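You operate a simulated robot arm through the tools that you are given. There is no shell and no other tool. Be economical: measure what you need, move in short steps, check, and stop when the job is done.

Carry out the task below with a simulated robot arm. There is one attempt and no reset: what you move stays moved.

TASK
Seat the green disc, grease its top and stand the stem on it.
Fine: in the valve body; use the orange pad and the grease tin, and put the pad back. Set down upright: orange pad. A coat counts when it lies all over at full strength: go over it till it gets no stronger.
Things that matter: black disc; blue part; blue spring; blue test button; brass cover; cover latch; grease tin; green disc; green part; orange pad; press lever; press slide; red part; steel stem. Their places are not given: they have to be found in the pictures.

Only the result counts: the job must be done as asked and must still hold three seconds after the hand-in. Knocking over, shifting, dropping, spilling or breaking anything else fails it.

THE ROBOT
A 6-joint arm with a two-finger parallel gripper, fixed in place. Base frame: the origin is at the foot of the arm, x ahead of it, y to its left, z up; the work surface is at about z = 840. Units: mm, degrees, N and s.
With the tool pointing down near the work surface it reaches from about 240 to 640 mm from the base axis. Its first joint turns from -66.0 to 66.0 degrees. Payload 2.7 kg.
Tool frame: the origin (TCP) lies between the finger pads and is the grasp point; the fingertips stand 23 mm ahead of it; z points along the fingers, y is the line along which they close. The gripper opens to 94 mm. The fingers are 38 mm wide and 10 mm thick; the gripper's body (54 by 96 mm) begins 39 mm behind the TCP.
Orientation is that of the tool frame in the base frame, as a unit quaternion [x, y, z, w]. With the fingers straight down and closing along the base's y, the tool's x points along the base's -x, its y along +y and its z along -z.

THE INTERFACE
- The arm moves only by the tool nudge_tool. Its argument "moves" is a list of rows, each an object (a shift or turn left out is 0, a gripper value left out holds the last) with "dp": the shift along the base's x, y, z in mm, a list of three; "turn": the turn, a rotation vector about the base's x, y, z in rad, a list of three; "claw": the gripper command, from -1 (shut) to 1 (fully open), values between in proportion. In form: [{"dp": [dx, dy, dz], "turn": [ax, ay, az], "claw": claw}, ...]. A call has 1 to 10 rows; each row is the pose to reach, as a shift and turn from the pose commanded when the call began. Rows are played at 5 a second. More than 50 mm and 8.6 degrees between two rows, or a gripper value outside its range, and nothing of the call is played. Where a pose cannot be reached the arm comes as near as it can. A force on the tool above 70 N (or 10 N above the force at the start of the call, whichever is more), or a blocked arm, ends the call early, and 0.2 s more pass. Each finger travels about 45 mm/s and halts on what it meets, pressing with about 29 N; the grip force reading is that of the motor and also rises with nothing between the fingers. The clock runs only during rows and for 0.2 s after the last one: add rows that repeat a pose to give the fingers time. It gives the time, the measured TCP pose, the force on the tool (base axes), the opening and the grip force at its end, in the units of the frame above (readings bear some noise), with the torque about the TCP (base axes, N m) and any sound that the robot's microphone picked up.
- Cameras (640 x 400 px; columns grow to the right, rows downward): "scene" is fixed at [87.2, -443.8, 1403.6]; the picture's right is [0.65, -0.76, 0.00], its down [-0.45, -0.38, -0.81] and it looks along [0.61, 0.52, -0.59] (base axes); focal length 349 px, centre (320, 200). "wrist" rides on the gripper at [86, 16, -75] in the tool frame; the picture's right is [-0.18, 0.98, 0.00], its down [-0.58, -0.11, -0.81] and it looks along [-0.79, -0.15, 0.59] (tool axes); focal length 243 px, centre (320, 200).
- get_image(camera): a new picture of that camera. It takes no simulated time.
- measure_at(camera, pixels): for up to 12 pixels [column, row] of the newest picture of that camera ("zoom" is the newest enlarged one), the place [x, y, z] in the base frame of the surface seen there, good to about 3 mm. It takes no simulated time.
- inspect(camera, box): a new picture of the part [left, top, right, bottom] of that camera's present view, enlarged. It takes no simulated time.
- finish_job(): hands the job in; it is judged then, once.

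Keep the steps short. Do not move on a guess: measure, check each grasp and each placing, and mend mistakes. In all there are 80 turns and 34 pictures (those below and enlarged ones count). Leave the gripper open and the arm clear of the work at the hand-in unless told otherwise, and finish with a single line.

The tools are called as a command line: name --argument value ..., lists and objects as JSON in quotes. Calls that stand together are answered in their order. nudge_tool: Moves the arm, as the interface text tells. Its arguments: {"type":"object","properties":{"moves":{"type":"array","items":{"type":"object","properties":{"dp":{"type":"array","items":{"type":"number"}},"turn":{"type":"array","items":{"type":"number"}},"claw":{"type":"number"}}}}},"required":["moves"]} The other tools are called the same way: get_image (camera) takes a picture; measure_at (camera, pixels) gives the place of the surface under pixels of a picture; inspect (camera, box) takes an enlarged picture of a part of a camera's view; finish_job () hands the job in.

At the start:

```text
time: 0.0
eef_pos: [383.5, 174.3, 1105.0]
tcp_rot: [0.0, 1.0, 0.0, 0.0]
wrist_force: [0.1, 0.0, 0.7]
ft_torque: [0.01, -0.02, 0.01]
grip_width: 93.9
grasp_force: 0.0
```

scene: 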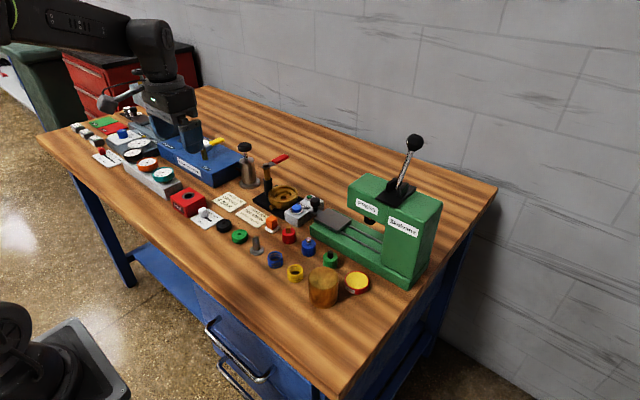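
wrist: 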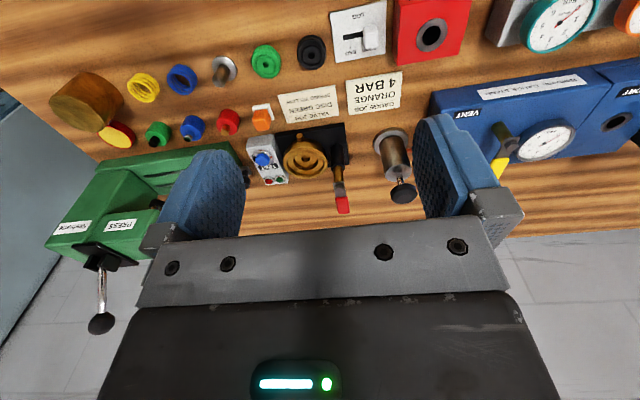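

I see the green disc near scene pixel (239,237), the stem at (256,245), and the valve body (brass) around (283,197). I'll enlarge the views to confirm what each one is.

inspect --camera "scene" --box '[190, 160, 380, 310]'

inspect --camera "wrist" --box '[40, 0, 440, 220]'

```text
2.67 times, centred on (285, 235) of scene
```

zoom: 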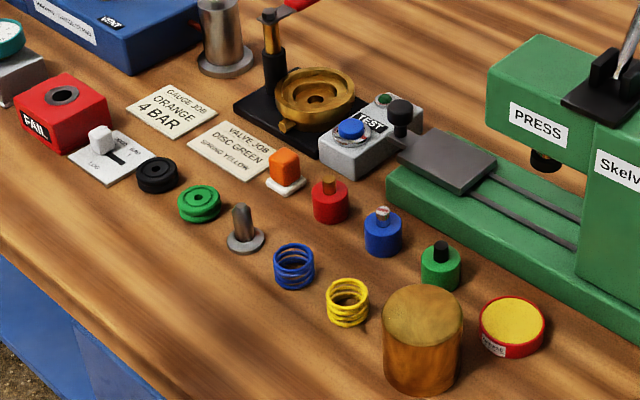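

```text
1.60 times, centred on (240, 110) of wrist
```

zoom: 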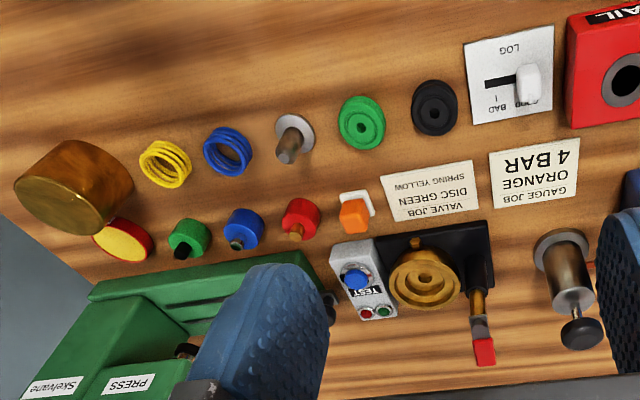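

The pieces are clear. Next I'll measure them in the wrist zoom: green disc (361,123), its top centre, stem base and tip, body rim and centre, pad and tray, and grease tin.

measure_at --camera "zoom" --pixels '[[366, 128], [361, 103], [378, 110], [343, 118], [285, 157], [306, 130], [427, 281], [396, 275], [457, 275], [355, 212], [118, 242], [365, 195]]'

measure_at --camera "scene" --pixels '[[239, 236], [257, 238], [256, 251], [283, 197], [269, 193], [293, 195], [283, 188], [273, 224], [278, 231], [357, 281], [347, 281], [357, 273]]'

```text
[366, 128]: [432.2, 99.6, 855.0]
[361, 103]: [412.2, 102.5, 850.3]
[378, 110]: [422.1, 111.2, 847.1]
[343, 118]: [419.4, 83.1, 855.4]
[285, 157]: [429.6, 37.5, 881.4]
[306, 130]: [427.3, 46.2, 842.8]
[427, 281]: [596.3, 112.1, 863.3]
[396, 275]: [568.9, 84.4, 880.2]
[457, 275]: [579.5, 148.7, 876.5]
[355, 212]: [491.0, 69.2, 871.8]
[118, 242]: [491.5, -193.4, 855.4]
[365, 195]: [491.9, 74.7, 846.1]
```

```text
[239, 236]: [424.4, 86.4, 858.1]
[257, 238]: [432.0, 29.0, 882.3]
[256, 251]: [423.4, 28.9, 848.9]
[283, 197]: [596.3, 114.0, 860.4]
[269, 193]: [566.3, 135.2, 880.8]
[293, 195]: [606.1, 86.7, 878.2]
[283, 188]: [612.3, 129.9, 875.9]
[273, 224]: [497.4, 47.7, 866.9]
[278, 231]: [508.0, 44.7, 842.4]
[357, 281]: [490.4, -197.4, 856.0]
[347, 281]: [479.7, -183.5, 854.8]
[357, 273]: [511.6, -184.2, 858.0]
```

The readings differ by a few millimetres, so I'll move closer to the row of parts for a better view. Everything there stays below z 885 and I stop at about 965.

nudge_tool --moves '[{"dp": [-11, -26, -34]}, {"dp": [-22, -52, -68]}, {"dp": [-33, -78, -102]}, {"dp": [-43, -104, -135]}, {"dp": [-43, -104, -135]}]'

get_image --camera "wrist"

```text
time: 1.2
eef_pos: [340.6, 68.5, 968.7]
tcp_rot: [0.0, 1.0, 0.001, 0.0]
wrist_force: [0.6, 0.3, -0.4]
ft_torque: [0.01, -0.02, 0.01]
grip_width: 94.0
grasp_force: 0.0
```

```text
29 pictures are left
```

wrist: 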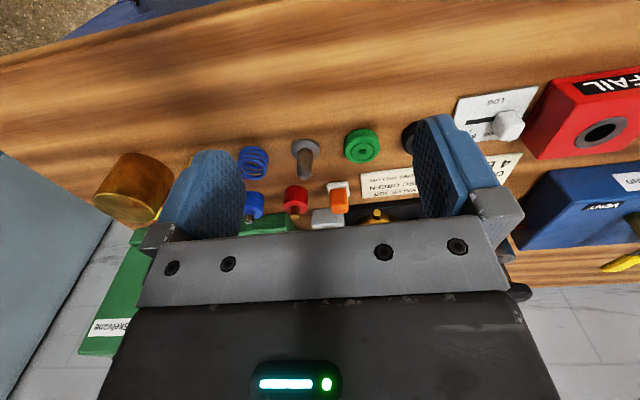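

Now I'll enlarge the disc, stem and pad.

inspect --camera "wrist" --box '[240, 110, 416, 220]'

```text
3.64 times, centred on (328, 165) of wrist
```

zoom: 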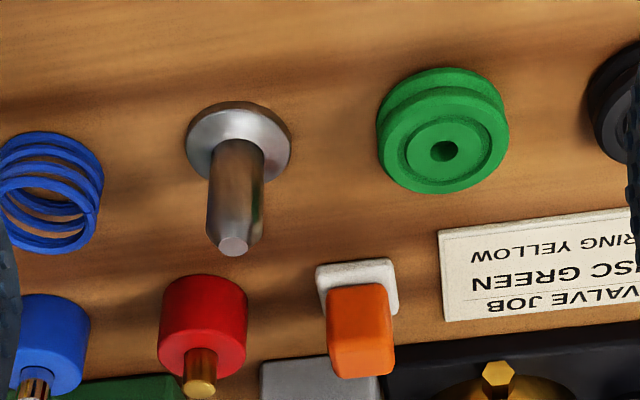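

Measuring points on the disc top, stem tip and flange, and the pad and its tray.

measure_at --camera "zoom" --pixels '[[384, 140], [503, 130], [445, 100], [440, 185], [408, 160], [234, 246], [191, 140], [287, 145], [240, 112], [332, 340], [391, 340], [362, 365]]'

measure_at --camera "zoom" --pixels '[[360, 325], [335, 300], [385, 298], [323, 278], [393, 270], [358, 268], [215, 200], [262, 195], [435, 80], [445, 150], [212, 244], [252, 244]]'

```text
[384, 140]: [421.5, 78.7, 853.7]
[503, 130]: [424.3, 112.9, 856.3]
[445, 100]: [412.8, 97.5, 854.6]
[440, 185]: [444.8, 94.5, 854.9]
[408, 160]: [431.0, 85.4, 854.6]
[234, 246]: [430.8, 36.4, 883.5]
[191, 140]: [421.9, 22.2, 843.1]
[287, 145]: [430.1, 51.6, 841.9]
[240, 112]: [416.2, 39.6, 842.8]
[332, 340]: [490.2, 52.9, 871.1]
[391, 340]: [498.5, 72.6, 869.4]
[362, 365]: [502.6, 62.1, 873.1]
```

```text
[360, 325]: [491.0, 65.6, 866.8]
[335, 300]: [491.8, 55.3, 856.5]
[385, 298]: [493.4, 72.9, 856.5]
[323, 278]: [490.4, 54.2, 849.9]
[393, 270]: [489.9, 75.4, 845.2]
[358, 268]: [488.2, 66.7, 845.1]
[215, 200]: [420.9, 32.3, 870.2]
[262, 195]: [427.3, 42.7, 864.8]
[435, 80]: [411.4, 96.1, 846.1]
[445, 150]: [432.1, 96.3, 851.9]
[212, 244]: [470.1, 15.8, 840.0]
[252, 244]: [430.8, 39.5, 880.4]
```

The green disc is centred near (428.5, 96) with its top at z 855 and a diameter of about 34. The stem is near (429, 37) and the pad near (497, 64). Next I'll look at the valve body.

nudge_tool --moves '[{"dp": [36, 14, 22]}, {"dp": [73, 28, 30]}, {"dp": [110, 43, 30]}, {"dp": [140, 57, 30]}, {"dp": [140, 57, 30]}]'

inspect --camera "wrist" --box '[208, 60, 432, 200]'

```text
time: 2.4
eef_pos: [479.8, 126.3, 997.8]
tcp_rot: [0.0, 1.0, 0.0, 0.0]
wrist_force: [0.4, 0.6, 0.5]
ft_torque: [0.04, 0.01, -0.04]
grip_width: 93.8
grasp_force: 0.1
```

```text
2.86 times, centred on (320, 130) of wrist
```

zoom: 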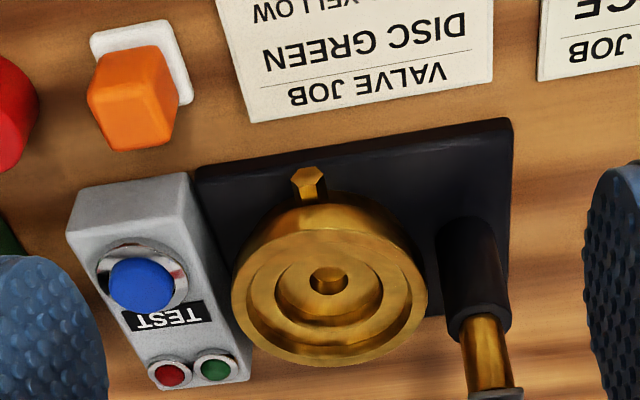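

The body has a rim, a recess, an inner ring and a centre feature. I'll measure along its cross-section.

measure_at --camera "zoom" --pixels '[[240, 290], [421, 295], [330, 235], [318, 358], [260, 290], [402, 295], [283, 290], [300, 285], [370, 290], [328, 281], [330, 312], [325, 340]]'

measure_at --camera "zoom" --pixels '[[332, 258], [331, 268], [328, 294], [308, 182], [120, 85], [135, 145], [92, 95], [172, 80], [470, 230], [480, 315], [135, 285], [512, 130]]'

```text
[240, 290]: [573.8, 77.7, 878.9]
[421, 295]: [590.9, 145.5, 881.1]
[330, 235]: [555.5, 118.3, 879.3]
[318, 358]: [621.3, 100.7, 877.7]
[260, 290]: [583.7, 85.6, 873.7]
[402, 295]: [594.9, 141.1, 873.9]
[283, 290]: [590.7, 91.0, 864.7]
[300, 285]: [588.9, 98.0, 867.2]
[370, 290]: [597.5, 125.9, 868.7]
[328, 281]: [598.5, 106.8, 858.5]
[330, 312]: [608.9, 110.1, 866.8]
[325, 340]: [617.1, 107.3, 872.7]
```

```text
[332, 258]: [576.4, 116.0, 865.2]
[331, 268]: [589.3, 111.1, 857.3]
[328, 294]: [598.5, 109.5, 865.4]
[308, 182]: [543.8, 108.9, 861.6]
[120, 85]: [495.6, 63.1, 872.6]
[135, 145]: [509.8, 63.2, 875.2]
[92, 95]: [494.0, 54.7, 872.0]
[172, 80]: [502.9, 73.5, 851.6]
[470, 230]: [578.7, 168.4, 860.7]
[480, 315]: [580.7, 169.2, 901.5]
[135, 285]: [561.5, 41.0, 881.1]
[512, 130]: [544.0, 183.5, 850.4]
```

I need finer detail of the seat, so I'll zoom in tightly on the body.

inspect --camera "wrist" --box '[280, 130, 368, 185]'

inspect --camera "scene" --box '[259, 177, 307, 207]'

```text
7.27 times, centred on (324, 158) of wrist
```

zoom: 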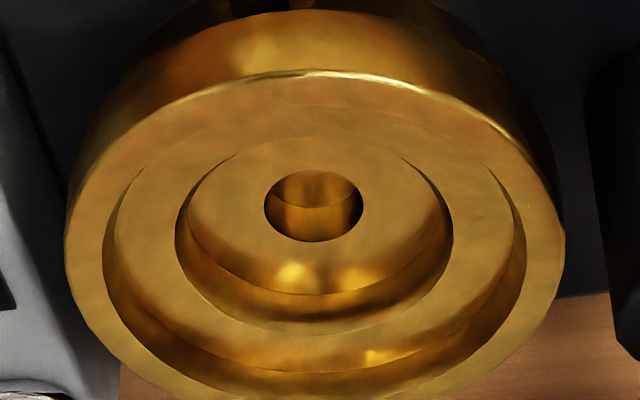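

```text
13.33 times, centred on (283, 192) of scene
```

zoom: 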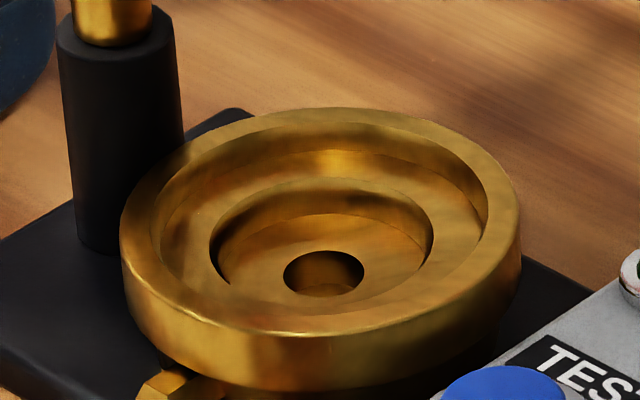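

The body is stepped: rim, ledge, then an inner bore about 38 mm across with a floor and a centre hole. I'll measure the heights and edges in this view.

measure_at --camera "zoom" --pixels '[[320, 116], [135, 230], [508, 225], [290, 350], [185, 240], [455, 240], [300, 325], [325, 168], [255, 255], [400, 250], [320, 235], [300, 300]]'

measure_at --camera "zoom" --pixels '[[123, 230], [516, 225], [325, 109], [212, 245], [432, 235], [325, 180], [323, 275], [260, 270], [385, 270], [200, 200], [450, 200], [260, 310]]'

```text
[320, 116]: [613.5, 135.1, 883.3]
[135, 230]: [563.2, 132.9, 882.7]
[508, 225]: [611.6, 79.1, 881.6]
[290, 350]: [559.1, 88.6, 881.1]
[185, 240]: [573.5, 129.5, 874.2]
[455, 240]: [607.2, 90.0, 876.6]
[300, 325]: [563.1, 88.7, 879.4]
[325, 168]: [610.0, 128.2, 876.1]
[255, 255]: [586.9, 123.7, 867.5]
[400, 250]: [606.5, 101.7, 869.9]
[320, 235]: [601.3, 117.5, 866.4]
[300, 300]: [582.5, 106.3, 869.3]
```

```text
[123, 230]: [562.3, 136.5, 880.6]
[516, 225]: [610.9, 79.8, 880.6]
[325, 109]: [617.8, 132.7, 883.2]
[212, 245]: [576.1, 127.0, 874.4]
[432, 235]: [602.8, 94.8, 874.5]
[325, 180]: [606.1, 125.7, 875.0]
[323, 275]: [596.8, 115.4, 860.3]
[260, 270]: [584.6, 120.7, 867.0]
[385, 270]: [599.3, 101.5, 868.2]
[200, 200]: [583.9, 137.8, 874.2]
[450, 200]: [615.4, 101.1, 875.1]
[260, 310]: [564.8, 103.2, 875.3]
```

The rim is at about 881, the ledge at about 875 and the floor at about 868. To pin down the centre, I'll sample symmetric points around the centre hole and the bore edge.

measure_at --camera "zoom" --pixels '[[276, 274], [372, 272], [324, 243], [324, 303], [280, 262], [368, 285], [368, 260], [280, 288], [300, 246], [348, 300], [348, 246], [300, 302]]'

measure_at --camera "zoom" --pixels '[[205, 245], [440, 245], [322, 174], [322, 320], [240, 195], [405, 300], [405, 195], [240, 300], [120, 230], [520, 230], [322, 107], [322, 340]]'

measure_at --camera "wrist" --pixels '[[311, 158], [330, 158], [321, 150], [321, 166], [303, 160], [340, 160], [296, 160], [350, 160], [291, 162], [356, 162], [322, 142], [321, 183]]'

```text
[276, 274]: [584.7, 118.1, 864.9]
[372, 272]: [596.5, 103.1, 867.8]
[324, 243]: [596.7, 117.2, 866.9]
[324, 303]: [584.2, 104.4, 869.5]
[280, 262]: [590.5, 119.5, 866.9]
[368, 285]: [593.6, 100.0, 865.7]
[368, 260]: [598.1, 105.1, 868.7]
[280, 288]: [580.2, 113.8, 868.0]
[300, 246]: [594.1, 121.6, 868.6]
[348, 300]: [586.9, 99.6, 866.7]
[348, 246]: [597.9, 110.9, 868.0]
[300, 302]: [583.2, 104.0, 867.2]
```

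```text
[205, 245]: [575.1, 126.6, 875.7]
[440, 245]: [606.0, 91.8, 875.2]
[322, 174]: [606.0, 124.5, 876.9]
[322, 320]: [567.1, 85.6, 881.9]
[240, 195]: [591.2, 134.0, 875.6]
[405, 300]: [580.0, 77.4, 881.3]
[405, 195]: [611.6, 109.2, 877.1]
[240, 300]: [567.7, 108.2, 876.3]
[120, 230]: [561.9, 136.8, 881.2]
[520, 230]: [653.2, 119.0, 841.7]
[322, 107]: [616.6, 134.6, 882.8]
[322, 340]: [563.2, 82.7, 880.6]
```

```text
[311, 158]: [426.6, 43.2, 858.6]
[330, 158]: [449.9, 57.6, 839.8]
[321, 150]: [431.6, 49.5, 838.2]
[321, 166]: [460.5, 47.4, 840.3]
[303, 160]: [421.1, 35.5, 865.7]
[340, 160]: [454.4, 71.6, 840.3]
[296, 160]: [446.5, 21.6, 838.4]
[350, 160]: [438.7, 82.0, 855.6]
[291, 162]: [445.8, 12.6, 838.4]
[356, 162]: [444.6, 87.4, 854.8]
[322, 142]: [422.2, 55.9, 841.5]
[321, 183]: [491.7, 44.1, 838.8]
```

The seat centre comes out at about (590, 110.5) with the floor at 867.5. I'll now check the height of the latch post and handle next to the body, and other nearby tall things, to choose a gripper orientation.

inspect --camera "scene" --box '[220, 130, 348, 210]'

```text
5.00 times, centred on (284, 170) of scene
```

zoom: 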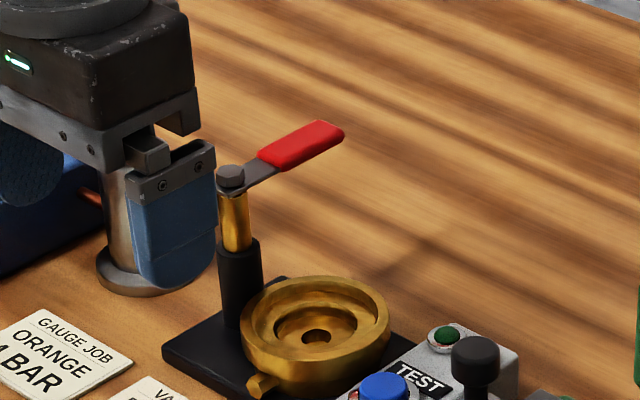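

measure_at --camera "zoom" --pixels '[[231, 172], [231, 183], [240, 215], [300, 145], [330, 128], [340, 135], [470, 345], [240, 290], [120, 280], [262, 175]]'

```text
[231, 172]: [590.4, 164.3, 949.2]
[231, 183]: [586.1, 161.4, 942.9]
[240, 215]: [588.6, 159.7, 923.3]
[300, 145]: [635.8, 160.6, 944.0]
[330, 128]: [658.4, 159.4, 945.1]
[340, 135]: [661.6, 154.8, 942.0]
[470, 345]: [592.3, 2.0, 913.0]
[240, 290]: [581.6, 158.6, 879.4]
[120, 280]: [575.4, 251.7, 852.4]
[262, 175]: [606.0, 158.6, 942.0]
```

The latch post stands at (588, 163) up to z 952. Closing along y beside it would collide with the gripper body, so I'll close along x instead, with the camera on the −y side. I'm turning the tool +90° about z while moving over the disc at a safe height.

nudge_tool --moves '[{"dp": [-6, -4, 0], "turn": [0, 0, 0.145]}, {"dp": [-12, -7, 0], "turn": [0, 0, 0.29], "claw": 0.25}, {"dp": [-18, -10, 0], "turn": [0, 0, 0.435]}, {"dp": [-24, -14, 0], "turn": [0, 0, 0.58]}, {"dp": [-30, -17, 0], "turn": [0, 0, 0.725]}, {"dp": [-36, -20, 0], "turn": [0, 0, 0.87]}, {"dp": [-42, -24, 0], "turn": [0, 0, 1.015]}, {"dp": [-47, -27, 0], "turn": [0, 0, 1.16]}, {"dp": [-52, -31, 0], "turn": [0, 0, 1.305]}, {"dp": [-52, -31, 0], "turn": [0, 0, 1.45]}]'

nudge_tool --moves '[{"turn": [0, 0, 0.1208]}, {"dp": [0, 0, -30], "turn": [0, 0, 0.1208]}, {"dp": [0, 0, -60], "turn": [0, 0, 0.1208]}, {"dp": [0, 0, -60], "turn": [0, 0, 0.1208]}]'

get_image --camera "wrist"

```text
time: 4.6
eef_pos: [428.9, 96.2, 999.1]
tcp_rot: [-0.664, 0.748, 0.0, 0.001]
wrist_force: [-0.3, 0.1, 0.8]
ft_torque: [0.0, 0.02, -0.01]
grip_width: 58.8
grasp_force: 0.0
```

```text
time: 5.6
eef_pos: [429.8, 95.4, 936.7]
tcp_rot: [0.707, -0.707, 0.0, -0.001]
wrist_force: [-0.3, 0.3, 0.0]
ft_torque: [-0.01, -0.02, -0.01]
grip_width: 58.4
grasp_force: 0.1
```

```text
23 pictures are left
```

wrist: 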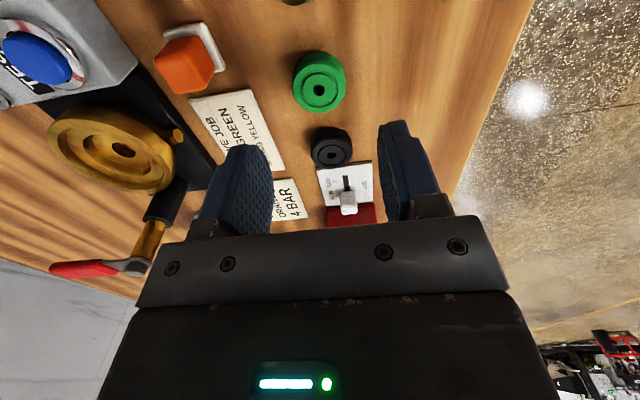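

The view is clear. I'll measure the disc's top edges from here, at (297,88), (342,88), (320,68) and (320,108), and the black disc.

measure_at --camera "wrist" --pixels '[[299, 90], [344, 88], [321, 76], [323, 106], [321, 90], [313, 146], [331, 130], [163, 65], [210, 75], [185, 50], [195, 80], [222, 55]]'

```text
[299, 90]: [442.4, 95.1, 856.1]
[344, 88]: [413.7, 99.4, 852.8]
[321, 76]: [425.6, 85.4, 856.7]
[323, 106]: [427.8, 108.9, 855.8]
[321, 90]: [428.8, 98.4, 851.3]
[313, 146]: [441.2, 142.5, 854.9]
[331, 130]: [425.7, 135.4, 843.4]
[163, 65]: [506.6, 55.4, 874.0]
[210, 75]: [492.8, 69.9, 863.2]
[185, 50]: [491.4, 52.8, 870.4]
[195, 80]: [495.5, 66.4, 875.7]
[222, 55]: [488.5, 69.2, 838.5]
```

The disc centre is (428.3, 96.5), straight under the commanded TCP. I'll descend to just above the grip height and read the pose.

nudge_tool --moves '[{"dp": [0, 0, -30]}, {"dp": [0, 0, -55]}, {"dp": [0, 0, -64]}, {"dp": [0, 0, -64]}, {"dp": [0, 0, -64]}]'

inspect --camera "scene" --box '[200, 200, 280, 250]'

```text
time: 6.8
eef_pos: [428.8, 96.7, 873.5]
tcp_rot: [-0.707, 0.707, -0.001, 0.0]
wrist_force: [-0.2, -1.1, 0.4]
ft_torque: [-0.02, 0.01, -0.01]
grip_width: 58.6
grasp_force: 0.1
```

```text
8.00 times, centred on (240, 225) of scene
```

zoom: 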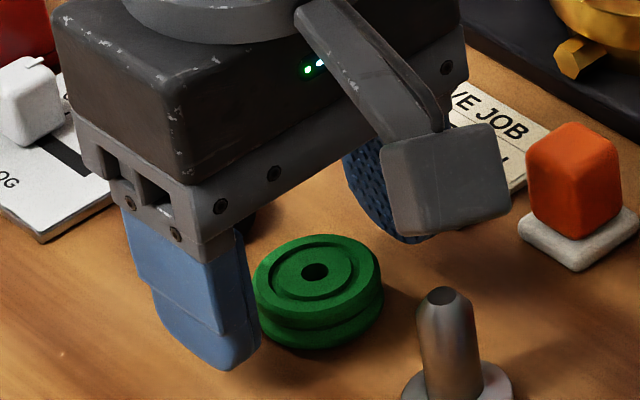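

The fingers straddle the disc. The measured TCP is at 873.5, which puts the tips at about 850.5. Now I'll close.

nudge_tool --moves '[{"claw": -0.3}, {"claw": -1}, {"claw": -1}, {"claw": -1}]'

nudge_tool --moves '[{"dp": [0, 0, 10]}, {"dp": [0, 0, 30]}, {"dp": [0, 0, 60]}, {"dp": [0, 0, 60]}]'

inspect --camera "scene" --box '[200, 180, 280, 230]'

```text
time: 7.8
eef_pos: [429.5, 96.4, 873.3]
tcp_rot: [0.707, -0.707, 0.0, 0.0]
wrist_force: [-1.6, 0.4, 1.2]
ft_torque: [0.03, 0.06, 0.0]
grip_width: 34.9
grasp_force: 29.2
```

```text
time: 8.8
eef_pos: [429.0, 96.0, 933.7]
tcp_rot: [0.707, -0.707, 0.0, 0.0]
wrist_force: [0.5, 0.5, -0.4]
ft_torque: [0.05, 0.0, 0.0]
grip_width: 35.0
grasp_force: 29.0
```

```text
8.00 times, centred on (240, 205) of scene
```

zoom: 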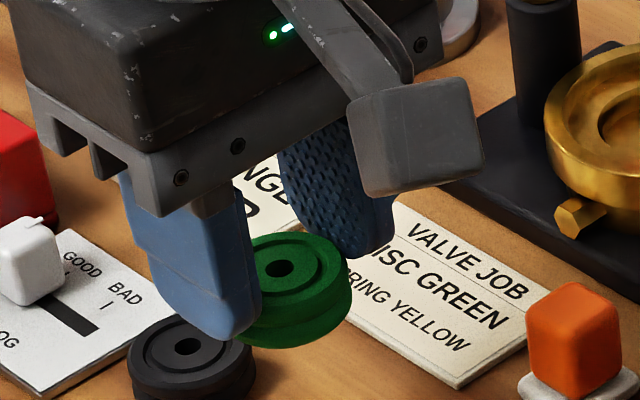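

The disc is held level at 35 mm. I'll carry it over the body at this height, where it clears the rim by about 20 mm.

nudge_tool --moves '[{"dp": [30, 3, 0]}, {"dp": [65, 6, 0]}, {"dp": [100, 9, 0]}, {"dp": [135, 12, 0]}, {"dp": [161, 14.3, 0]}, {"dp": [161, 14.3, 0]}, {"dp": [161, 14.3, -15]}, {"dp": [161, 14.3, -15]}]'

inspect --camera "scene" --box '[243, 160, 323, 210]'

get_image --camera "wrist"

```text
time: 10.6
eef_pos: [592.2, 112.0, 918.9]
tcp_rot: [-0.707, 0.707, 0.0, 0.0]
wrist_force: [0.3, 0.3, 0.8]
ft_torque: [0.0, -0.02, -0.01]
grip_width: 34.6
grasp_force: 29.2
```

```text
8.00 times, centred on (283, 185) of scene
```

zoom: 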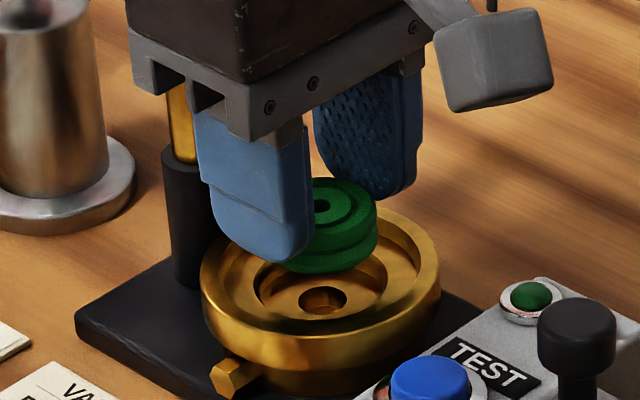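

```text
19 pictures are left
```

wrist: 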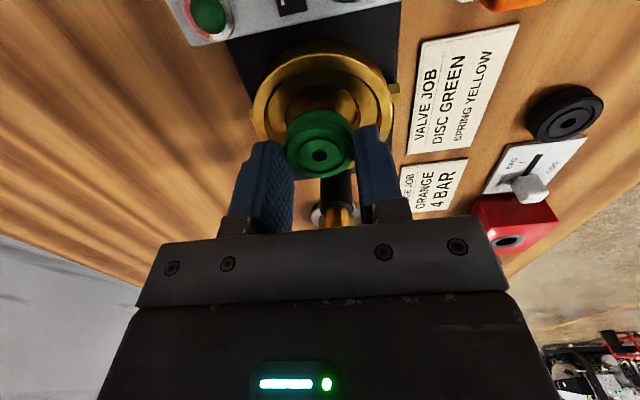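

From both views the disc is about 1.4 mm too far in +x and 1.7 mm too far in +y relative to the bore, and the pose reading agrees. I'll correct that and lower until the tips are just above the rim.

nudge_tool --moves '[{"dp": [-1.4, -1.7, 0]}, {"dp": [-1.4, -1.7, -4]}, {"dp": [-1.4, -1.7, -8]}, {"dp": [-1.4, -1.7, -8]}]'

inspect --camera "scene" --box '[259, 172, 307, 202]'

```text
time: 11.6
eef_pos: [587.8, 108.8, 911.8]
tcp_rot: [0.707, -0.707, -0.001, 0.001]
wrist_force: [-0.8, -0.5, -0.4]
ft_torque: [-0.01, 0.01, -0.02]
grip_width: 35.1
grasp_force: 29.3
```

```text
13.33 times, centred on (283, 187) of scene
```

zoom: 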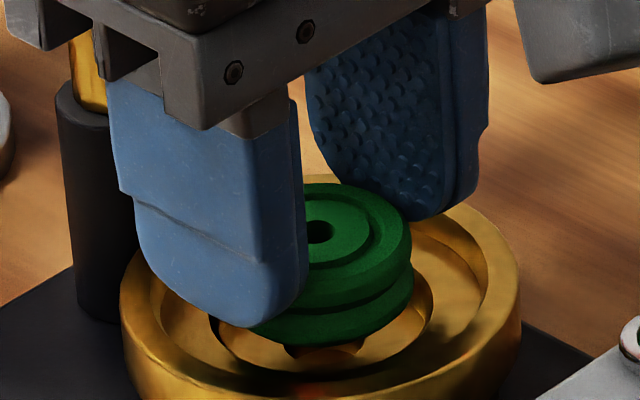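

The disc is nearly concentric with the bore. I'll make a small trim of (−0.4, −1.0) and lower 6 mm so it enters the bore.

nudge_tool --moves '[{"dp": [-0.4, -1.0, -2]}, {"dp": [-0.4, -1.0, -4]}, {"dp": [-0.4, -1.0, -6]}, {"dp": [-0.4, -1.0, -6]}]'

inspect --camera "scene" --box '[259, 172, 307, 202]'

```text
time: 12.6
eef_pos: [589.2, 106.6, 905.8]
tcp_rot: [0.707, -0.707, 0.002, -0.001]
wrist_force: [1.5, 1.4, 2.9]
ft_torque: [-0.01, -0.03, 0.0]
grip_width: 34.6
grasp_force: 28.6
```

```text
13.33 times, centred on (283, 187) of scene
```

zoom: 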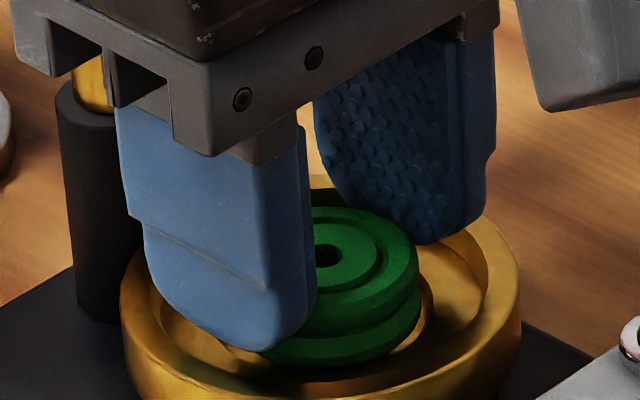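

It touches lightly, about 3 N. The gaps suggest the disc sits about 1.5 mm too far in +x, so I'll nudge it and check the gaps more closely.

nudge_tool --moves '[{"dp": [-0.7, -0.1, 0.5]}, {"dp": [-1.4, -0.2, 0]}, {"dp": [-1.4, -0.2, -0.5]}, {"dp": [-1.4, -0.2, -0.5]}]'

inspect --camera "scene" --box '[271, 184, 303, 204]'

```text
time: 13.6
eef_pos: [587.3, 107.8, 905.8]
tcp_rot: [0.707, -0.707, 0.001, -0.001]
wrist_force: [8.5, 2.7, 8.9]
ft_torque: [0.06, -0.17, 0.08]
grip_width: 35.1
grasp_force: 28.8
```

```text
16.00 times, centred on (287, 194) of scene
```

zoom: 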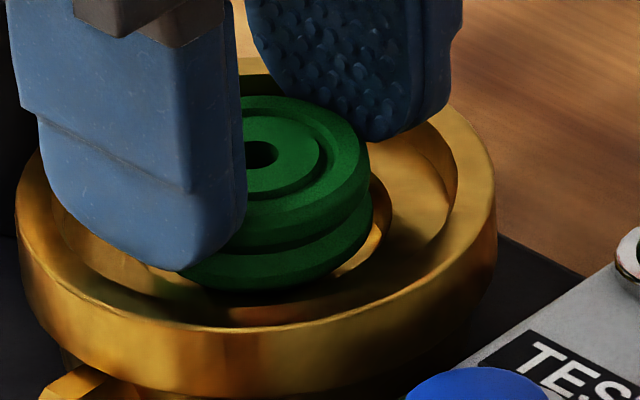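

The +x and +z forces show it now touches on the −x side. I'll go back +1.0 in x, rise slightly, and read the force.

nudge_tool --moves '[{"dp": [0.5, 0, 1.0]}, {"dp": [1.0, 0, 1.0]}, {"dp": [1.0, 0, 1.0]}]'

nudge_tool --moves '[{"dp": [0, 0, -0.7]}, {"dp": [0, 0, -1.0]}, {"dp": [0, 0, -1.0]}]'

```text
time: 14.4
eef_pos: [587.7, 107.6, 906.0]
tcp_rot: [-0.707, 0.707, 0.0, 0.001]
wrist_force: [6.4, 5.0, 6.6]
ft_torque: [0.08, -0.07, -0.04]
grip_width: 34.7
grasp_force: 28.8
```

```text
time: 15.2
eef_pos: [588.5, 108.0, 905.4]
tcp_rot: [-0.707, 0.707, -0.001, 0.001]
wrist_force: [9.2, 3.8, 10.0]
ft_torque: [0.02, -0.15, 0.04]
grip_width: 34.6
grasp_force: 28.6
```

The contact pushes toward +x and +y, which suggests the −x fingertip is on the rim or the disc is on the bore edge. I'll move (+1.2, +0.8), rise 0.8 and look for the force to vanish.

nudge_tool --moves '[{"dp": [0.6, 0.4, 1.0]}, {"dp": [1.2, 0.8, 1.0]}, {"dp": [1.2, 0.8, 0.8]}, {"dp": [1.2, 0.8, 0.8]}]'

inspect --camera "scene" --box '[271, 184, 303, 204]'

```text
time: 16.2
eef_pos: [588.8, 108.8, 904.8]
tcp_rot: [-0.707, 0.707, 0.0, -0.001]
wrist_force: [2.6, 0.7, 4.4]
ft_torque: [-0.01, 0.04, -0.03]
grip_width: 34.8
grasp_force: 29.0
```

```text
16.00 times, centred on (287, 194) of scene
```

zoom: 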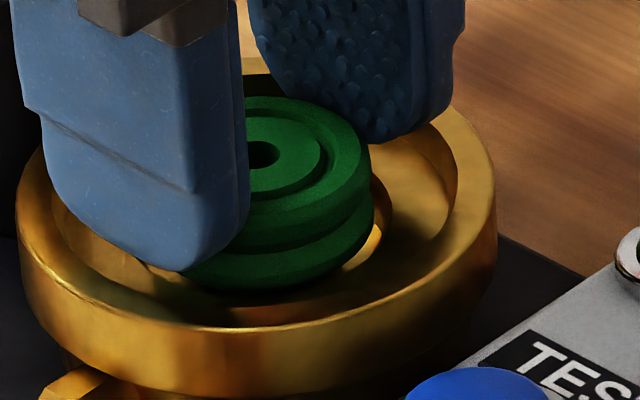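

Working through the image geometry, the disc is on the bore axis within about 1 mm, with its bottom just inside the bore. The light force is the fingertip on the rim. I'll open slightly so it drops in, then rise.

nudge_tool --moves '[{"dp": [0, 0, 0.3], "claw": -0.1}, {"dp": [0, 0, 0.5], "claw": -0.04}, {"dp": [0, 0, 0.5], "claw": 0}, {"dp": [0, 0, 15]}, {"dp": [0, 0, 40]}, {"dp": [0, 0, 50]}]'

inspect --camera "scene" --box '[263, 182, 303, 207]'

```text
time: 17.6
eef_pos: [588.2, 108.5, 956.4]
tcp_rot: [0.707, -0.707, -0.001, 0.0]
wrist_force: [0.7, -1.0, 0.2]
ft_torque: [-0.03, -0.02, 0.01]
grip_width: 46.9
grasp_force: 0.1
```

```text
16.00 times, centred on (283, 194) of scene
```

zoom: 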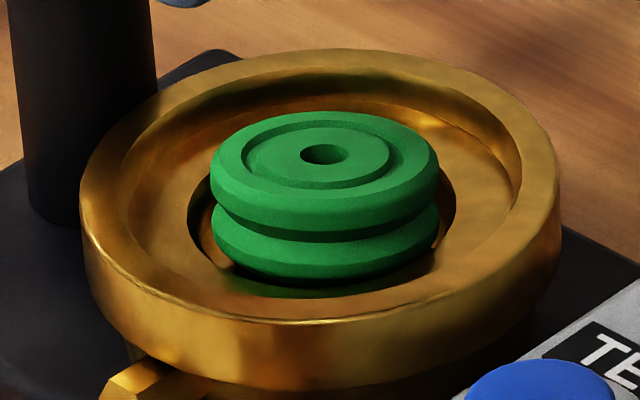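

The disc has dropped into the bore and sits level. I'll measure its top and position.

measure_at --camera "zoom" --pixels '[[225, 160], [420, 160], [325, 118], [320, 195], [290, 155], [360, 155], [325, 135], [325, 178], [90, 200], [550, 195], [323, 55], [190, 215]]'

inspect --camera "scene" --box '[248, 205, 312, 245]'

```text
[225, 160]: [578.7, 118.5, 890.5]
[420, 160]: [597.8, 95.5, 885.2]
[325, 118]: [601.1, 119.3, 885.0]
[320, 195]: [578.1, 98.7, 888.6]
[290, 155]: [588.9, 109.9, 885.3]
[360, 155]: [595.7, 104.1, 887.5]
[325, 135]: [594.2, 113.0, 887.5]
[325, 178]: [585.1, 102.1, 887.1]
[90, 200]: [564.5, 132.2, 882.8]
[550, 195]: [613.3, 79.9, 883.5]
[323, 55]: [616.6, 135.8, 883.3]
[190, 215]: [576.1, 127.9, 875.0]
```

```text
10.00 times, centred on (280, 225) of scene
```

zoom: 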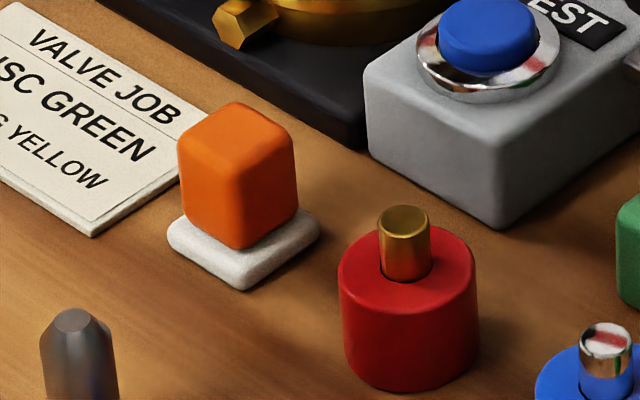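

The disc's top reads about 887, which is some 4–5 mm higher than expected for the floor, so it may not be fully down. I'll close the fingers and press gently on its centre, reading the force.

nudge_tool --moves '[{"claw": -1}, {"claw": -1}, {"dp": [0.5, 0, -20], "claw": -1}, {"dp": [0.5, 0, -38], "claw": -1}, {"dp": [0.5, 0, -42]}, {"dp": [0.5, 0, -42]}]'

nudge_tool --moves '[{"dp": [0, 0, -1]}, {"dp": [0, 0, -2]}, {"dp": [0, 0, -3]}, {"dp": [0, 0, -3]}]'

```text
time: 19.0
eef_pos: [589.4, 110.3, 913.5]
tcp_rot: [0.707, -0.707, 0.0, 0.001]
wrist_force: [0.1, -0.4, -0.2]
ft_torque: [-0.01, -0.01, 0.01]
grip_width: 0.1
grasp_force: 29.6
```

```text
time: 20.0
eef_pos: [589.2, 108.5, 911.3]
tcp_rot: [0.707, -0.707, 0.0, 0.0]
wrist_force: [1.0, -0.6, 0.1]
ft_torque: [-0.03, 0.0, 0.02]
grip_width: 0.1
grasp_force: 28.9
```

No contact yet with the tips at about 888. I'll continue in 1 mm steps.

nudge_tool --moves '[{"dp": [0, 0, -1]}, {"dp": [0, 0, -2]}, {"dp": [0, 0, -2]}]'

nudge_tool --moves '[{"dp": [0, 0, -1]}, {"dp": [0, 0, -2]}, {"dp": [0, 0, -2]}]'

```text
time: 20.8
eef_pos: [589.3, 108.2, 908.5]
tcp_rot: [0.707, -0.707, 0.0, 0.001]
wrist_force: [-0.2, -0.6, -0.3]
ft_torque: [-0.01, -0.04, 0.0]
grip_width: 0.0
grasp_force: 29.4
```

```text
time: 21.6
eef_pos: [589.3, 108.8, 905.7]
tcp_rot: [0.707, -0.707, 0.0, 0.0]
wrist_force: [-0.7, 0.7, -0.4]
ft_torque: [0.01, 0.0, 0.01]
grip_width: 0.0
grasp_force: 29.0
```

The tips are at 882.7 and there's still no contact, so the disc is lower than the camera reading. I'll continue to first contact, which will give the true height.

nudge_tool --moves '[{"dp": [0, 0, -0.7]}, {"dp": [0, 0, -1.5]}, {"dp": [0, 0, -1.5]}]'

nudge_tool --moves '[{"dp": [0, 0, -0.7]}, {"dp": [0, 0, -1.5]}, {"dp": [0, 0, -1.5]}]'

inspect --camera "scene" --box '[255, 172, 311, 207]'

```text
time: 22.4
eef_pos: [588.9, 108.6, 906.1]
tcp_rot: [0.708, -0.707, 0.0, 0.0]
wrist_force: [0.2, -0.2, -0.2]
ft_torque: [0.02, -0.02, -0.01]
grip_width: 0.0
grasp_force: 29.0
```

```text
time: 23.2
eef_pos: [590.0, 109.0, 904.6]
tcp_rot: [-0.707, 0.707, 0.0, 0.001]
wrist_force: [0.1, 0.3, 5.9]
ft_torque: [0.02, -0.02, -0.02]
grip_width: 0.0
grasp_force: 29.3
```

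```text
11.43 times, centred on (283, 190) of scene
```

zoom: 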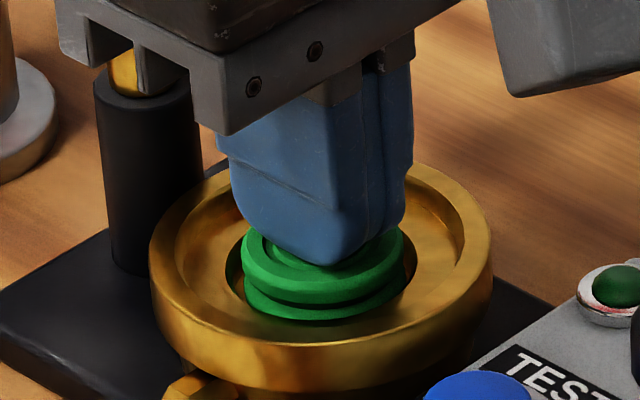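

Contact came at 5.9 N with the tips at about 881.5, which matches full seating. In this picture the disc is also about 4.8 mm lower than before. I'll rise and check.

nudge_tool --moves '[{"dp": [0, 0, 5]}, {"dp": [0, 0, 30]}, {"dp": [0, 0, 60]}, {"dp": [0, 0, 60]}]'

inspect --camera "scene" --box '[263, 182, 303, 207]'

```text
time: 24.2
eef_pos: [589.8, 110.0, 964.0]
tcp_rot: [0.708, -0.707, 0.001, 0.0]
wrist_force: [-0.1, 0.3, 0.3]
ft_torque: [-0.02, 0.0, 0.0]
grip_width: 0.1
grasp_force: 29.3
```

```text
16.00 times, centred on (283, 194) of scene
```

zoom: 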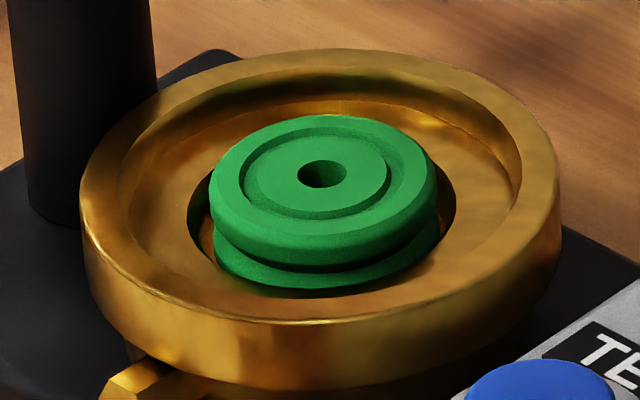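

The disc now looks tilted toward the camera, so its back edge may be on the ledge. I'll measure the heights around its top rim.

measure_at --camera "zoom" --pixels '[[222, 175], [428, 180], [325, 120], [320, 225], [255, 130], [395, 135], [250, 215], [400, 215], [322, 200], [325, 150], [275, 175], [370, 175]]'

nudge_tool --moves '[{"dp": [-30, -10, 10]}, {"dp": [-65, -10, 10]}, {"dp": [-100, -10, 10]}, {"dp": [-100, -10, 10]}]'

get_image --camera "wrist"

```text
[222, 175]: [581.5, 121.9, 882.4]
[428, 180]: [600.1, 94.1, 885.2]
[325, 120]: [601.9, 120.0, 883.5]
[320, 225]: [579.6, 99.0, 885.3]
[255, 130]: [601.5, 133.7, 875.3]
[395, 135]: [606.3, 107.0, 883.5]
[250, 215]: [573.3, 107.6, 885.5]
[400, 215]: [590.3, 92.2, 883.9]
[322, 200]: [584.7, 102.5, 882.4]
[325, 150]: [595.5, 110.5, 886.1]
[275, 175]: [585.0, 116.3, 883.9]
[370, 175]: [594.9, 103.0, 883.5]
```

```text
time: 25.2
eef_pos: [488.2, 99.4, 975.9]
tcp_rot: [0.708, -0.707, 0.0, 0.0]
wrist_force: [-0.9, -0.9, -0.5]
ft_torque: [-0.03, -0.01, 0.02]
grip_width: 0.0
grasp_force: 29.3
```

```text
10 pictures are left
```

wrist: 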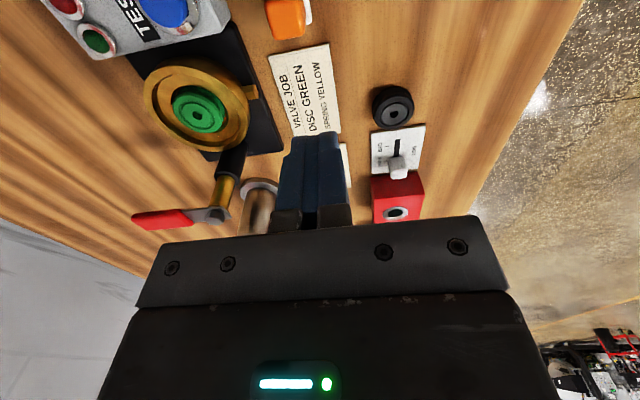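

I have 10 pictures left. I'll spend one on a close wrist zoom of the seat, around (198,106), to judge whether the disc is level.

inspect --camera "wrist" --box '[134, 66, 262, 146]'

```text
5.00 times, centred on (198, 106) of wrist
```

zoom: 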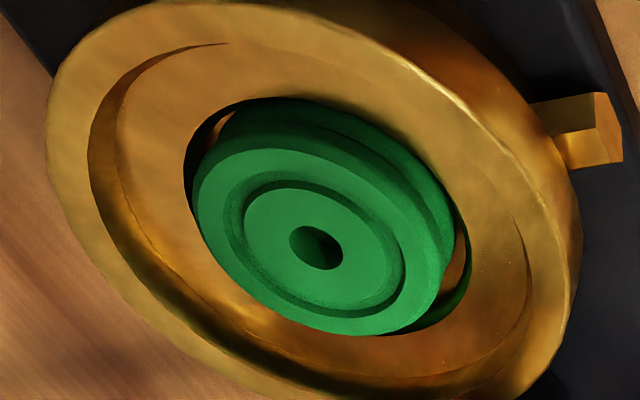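

The disc is inside the bore and close to level, with perhaps 3–4° of tilt and its +x/+y side high. I'll go back and press gently on that side to settle it.

nudge_tool --moves '[{"dp": [35, 10, 0]}, {"dp": [70, 12, 0]}, {"dp": [104.5, 13, -10]}, {"dp": [104.5, 13, -40]}, {"dp": [104.5, 13, -65]}, {"dp": [104.5, 13, -68]}, {"dp": [104.5, 13, -68]}]'

nudge_tool --moves '[{"dp": [0, 0, -1]}, {"dp": [0, 0, -2]}, {"dp": [0, 0, -2]}]'

nudge_tool --moves '[{"dp": [0, 0, -0.7]}, {"dp": [0, 0, -1.4]}, {"dp": [0, 0, -1.4]}]'

```text
time: 26.8
eef_pos: [593.8, 113.3, 905.7]
tcp_rot: [0.708, -0.707, 0.0, 0.0]
wrist_force: [-0.3, -0.1, 0.6]
ft_torque: [0.01, 0.03, -0.02]
grip_width: 0.1
grasp_force: 29.3
```

```text
time: 27.6
eef_pos: [594.0, 112.6, 904.9]
tcp_rot: [-0.707, 0.707, 0.0, 0.0]
wrist_force: [-1.8, 0.9, 4.4]
ft_torque: [0.03, 0.04, -0.02]
grip_width: 0.3
grasp_force: 28.7
```

```text
time: 28.4
eef_pos: [595.1, 112.3, 904.3]
tcp_rot: [0.707, -0.707, 0.002, -0.001]
wrist_force: [-0.1, 1.9, 11.9]
ft_torque: [0.1, 0.01, -0.01]
grip_width: 0.0
grasp_force: 28.7
```

Both presses met the disc at the same height, with the tips at about 881.4 and up to 12 N, so it's level and seated. I'll rise, open to about 40 mm, and measure the tin, press and red part in the first scene picture (nothing there has moved).

nudge_tool --moves '[{"dp": [0, 0, 10]}, {"dp": [0, 0, 45]}, {"dp": [-20, -10, 75], "claw": -0.2}, {"dp": [-60, -30, 75]}, {"dp": [-95, -49, 75]}, {"dp": [-95, -49, 75]}]'

measure_at --camera "scene" --pixels '[[357, 281], [346, 283], [369, 280], [357, 290], [357, 274], [352, 188], [362, 210], [381, 275], [410, 285], [397, 215], [437, 205], [322, 275]]'

inspect --camera "scene" --box '[240, 165, 400, 300]'

```text
time: 29.8
eef_pos: [498.8, 62.1, 977.3]
tcp_rot: [-0.706, 0.708, 0.0, 0.0]
wrist_force: [0.7, -0.6, -0.1]
ft_torque: [0.02, -0.01, 0.01]
grip_width: 37.5
grasp_force: 0.0
```

```text
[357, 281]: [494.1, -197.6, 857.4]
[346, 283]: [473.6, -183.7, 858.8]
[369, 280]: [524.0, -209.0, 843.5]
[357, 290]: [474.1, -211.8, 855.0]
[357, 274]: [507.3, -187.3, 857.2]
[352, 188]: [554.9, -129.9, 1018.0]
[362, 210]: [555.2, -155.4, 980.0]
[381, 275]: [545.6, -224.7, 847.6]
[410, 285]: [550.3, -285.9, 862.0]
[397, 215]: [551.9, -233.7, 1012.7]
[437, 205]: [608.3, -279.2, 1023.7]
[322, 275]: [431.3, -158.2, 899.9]
```

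```text
2.96 times, centred on (320, 232) of scene
```

zoom: 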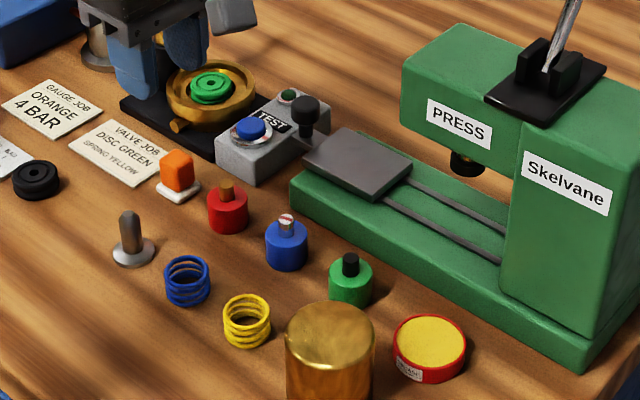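

The pad is undisturbed and the disc looks level in the body. The press face is at x ≥ 545 near the tin, so I'll dip a bit toward −x. Now I'll measure the pad block again.

measure_at --camera "zoom" --pixels '[[176, 155], [165, 154], [190, 157], [177, 163], [178, 150], [165, 175], [188, 178], [178, 185], [160, 185], [198, 185], [180, 200], [210, 88]]'

nudge_tool --moves '[{"dp": [1, 1, -35]}, {"dp": [1, 1, -70]}, {"dp": [1, 1, -85]}, {"dp": [1, 1, -85]}]'

inspect --camera "scene" --box '[240, 195, 304, 235]'

```text
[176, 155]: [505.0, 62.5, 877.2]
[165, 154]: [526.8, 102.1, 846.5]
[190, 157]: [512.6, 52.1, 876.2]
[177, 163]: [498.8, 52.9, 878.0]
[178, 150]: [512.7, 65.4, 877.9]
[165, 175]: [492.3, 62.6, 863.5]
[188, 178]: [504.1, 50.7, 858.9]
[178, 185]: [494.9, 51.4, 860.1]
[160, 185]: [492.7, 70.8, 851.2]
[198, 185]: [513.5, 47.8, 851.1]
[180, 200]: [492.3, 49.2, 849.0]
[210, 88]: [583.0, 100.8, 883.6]
```

```text
time: 30.8
eef_pos: [500.2, 63.9, 893.1]
tcp_rot: [-0.707, 0.708, 0.0, 0.0]
wrist_force: [-0.2, 0.0, 1.4]
ft_torque: [0.02, 0.03, -0.03]
grip_width: 37.7
grasp_force: 0.1
```

```text
10.00 times, centred on (272, 215) of scene
```

zoom: 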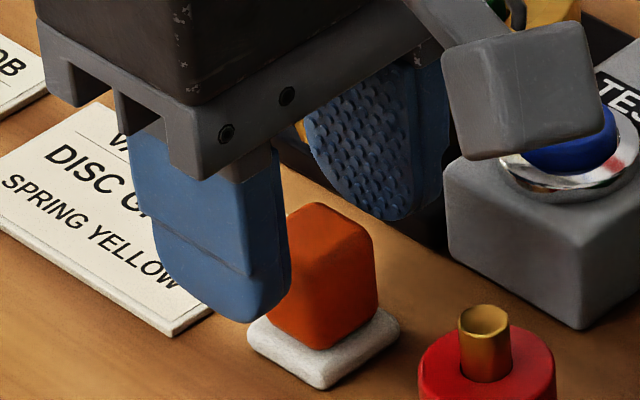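

The fingers straddle the orange block. I'll shift −1.5 in y, lower so the tips stop just above the white base, then close.

nudge_tool --moves '[{"dp": [0.5, -1.5, -8]}, {"dp": [0.5, -1.5, -15]}, {"dp": [0.5, -1.5, -15]}, {"dp": [0.5, -1.5, -15], "claw": -0.5}, {"dp": [0.5, -1.5, -15], "claw": -1}, {"dp": [0.5, -1.5, -15], "claw": -1}, {"dp": [0.5, -1.5, -15], "claw": -1}]'

```text
time: 32.4
eef_pos: [501.4, 61.6, 879.0]
tcp_rot: [-0.707, 0.707, 0.001, -0.001]
wrist_force: [0.7, -0.4, -0.3]
ft_torque: [0.01, 0.0, -0.01]
grip_width: 20.9
grasp_force: 28.9
```

The pad is gripped at 20.9 mm. I'll lift it and carry it to above the tin, aiming at (487, −196).

nudge_tool --moves '[{"dp": [0, 0, 20]}, {"dp": [0, 0, 60]}, {"dp": [0, -30, 80]}, {"dp": [-3, -75, 80]}, {"dp": [-6, -120, 80]}, {"dp": [-9, -165, 80]}, {"dp": [-12, -210, 80]}, {"dp": [-13, -258, 80]}, {"dp": [-13, -258, 60]}, {"dp": [-13, -258, 60]}]'

inspect --camera "scene" --box '[309, 220, 405, 300]'

```text
time: 34.6
eef_pos: [485.9, -193.0, 937.6]
tcp_rot: [0.707, -0.707, 0.0, 0.0]
wrist_force: [0.7, -0.6, -0.4]
ft_torque: [0.01, -0.01, 0.01]
grip_width: 20.9
grasp_force: 29.0
```

```text
5.00 times, centred on (357, 260) of scene
```

zoom: 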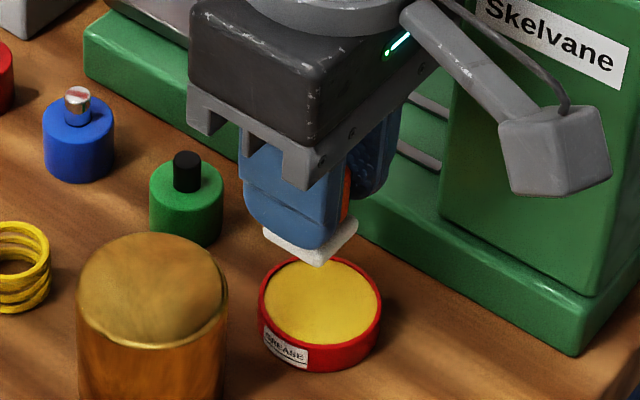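

The pad is above the tin. I'll measure the grease surface's extent in this zoom.

measure_at --camera "zoom" --pixels '[[268, 300], [375, 303], [322, 340], [322, 303], [300, 270], [355, 275], [285, 330], [360, 330], [310, 262], [265, 245], [322, 262], [357, 222]]'

```text
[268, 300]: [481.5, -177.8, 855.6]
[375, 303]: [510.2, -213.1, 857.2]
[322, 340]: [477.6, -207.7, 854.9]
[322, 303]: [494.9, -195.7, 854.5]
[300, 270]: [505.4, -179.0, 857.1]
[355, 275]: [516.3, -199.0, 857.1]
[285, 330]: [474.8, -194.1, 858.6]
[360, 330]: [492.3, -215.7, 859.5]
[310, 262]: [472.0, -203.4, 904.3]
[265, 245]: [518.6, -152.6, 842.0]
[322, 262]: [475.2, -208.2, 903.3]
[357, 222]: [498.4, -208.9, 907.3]
```

The tin centre is (495, −196) with an inner radius of about 22. I'll shift +7 in x, lower to just above the grease, then find contact gently.

nudge_tool --moves '[{"dp": [7, -1, 0]}, {"dp": [7, -1, -20]}, {"dp": [7, -1, -38]}, {"dp": [7, -1, -42]}, {"dp": [7, -1, -42]}]'

nudge_tool --moves '[{"dp": [0, 0, -1]}, {"dp": [0, 0, -2]}, {"dp": [0, 0, -3]}, {"dp": [0, 0, -3]}]'

```text
time: 35.8
eef_pos: [494.5, -197.7, 895.4]
tcp_rot: [0.707, -0.707, 0.0, 0.0]
wrist_force: [1.2, 1.2, -0.7]
ft_torque: [-0.02, 0.0, 0.01]
grip_width: 21.0
grasp_force: 28.4
```

```text
time: 36.8
eef_pos: [494.5, -195.7, 892.5]
tcp_rot: [-0.707, 0.708, -0.001, 0.0]
wrist_force: [1.1, -0.1, 2.9]
ft_torque: [0.03, 0.01, 0.01]
grip_width: 20.7
grasp_force: 29.0
```

Contact at about 3 N. I'll press 1 mm more and wipe a couple of millimetres to load the pad fully, then lift straight up.

nudge_tool --moves '[{"dp": [0, 0, -1]}, {"dp": [2, 0, -1]}, {"dp": [-2, 0, -1]}, {"dp": [0, 2, -1]}, {"dp": [0, -2, -1]}, {"dp": [0, 0, -1]}, {"dp": [0, 0, -1]}]'

nudge_tool --moves '[{"dp": [0, 0, 5]}, {"dp": [0, 0, 30]}, {"dp": [0, 0, 70]}, {"dp": [10, 45, 80]}, {"dp": [10, 90, 80]}, {"dp": [10, 135, 80]}, {"dp": [10, 180, 80]}, {"dp": [30, 225, 80]}, {"dp": [60, 260, 80]}, {"dp": [60, 260, 80]}]'

```text
time: 38.4
eef_pos: [494.7, -197.0, 892.4]
tcp_rot: [0.707, -0.707, 0.002, 0.0]
wrist_force: [-2.1, -3.7, 11.4]
ft_torque: [-0.1, 0.07, -0.01]
grip_width: 21.0
grasp_force: 29.2
```

```text
time: 40.6
eef_pos: [554.7, 64.7, 971.3]
tcp_rot: [0.708, -0.707, 0.0, 0.001]
wrist_force: [1.0, -0.6, -0.4]
ft_torque: [0.0, 0.01, 0.04]
grip_width: 20.8
grasp_force: 29.4
```

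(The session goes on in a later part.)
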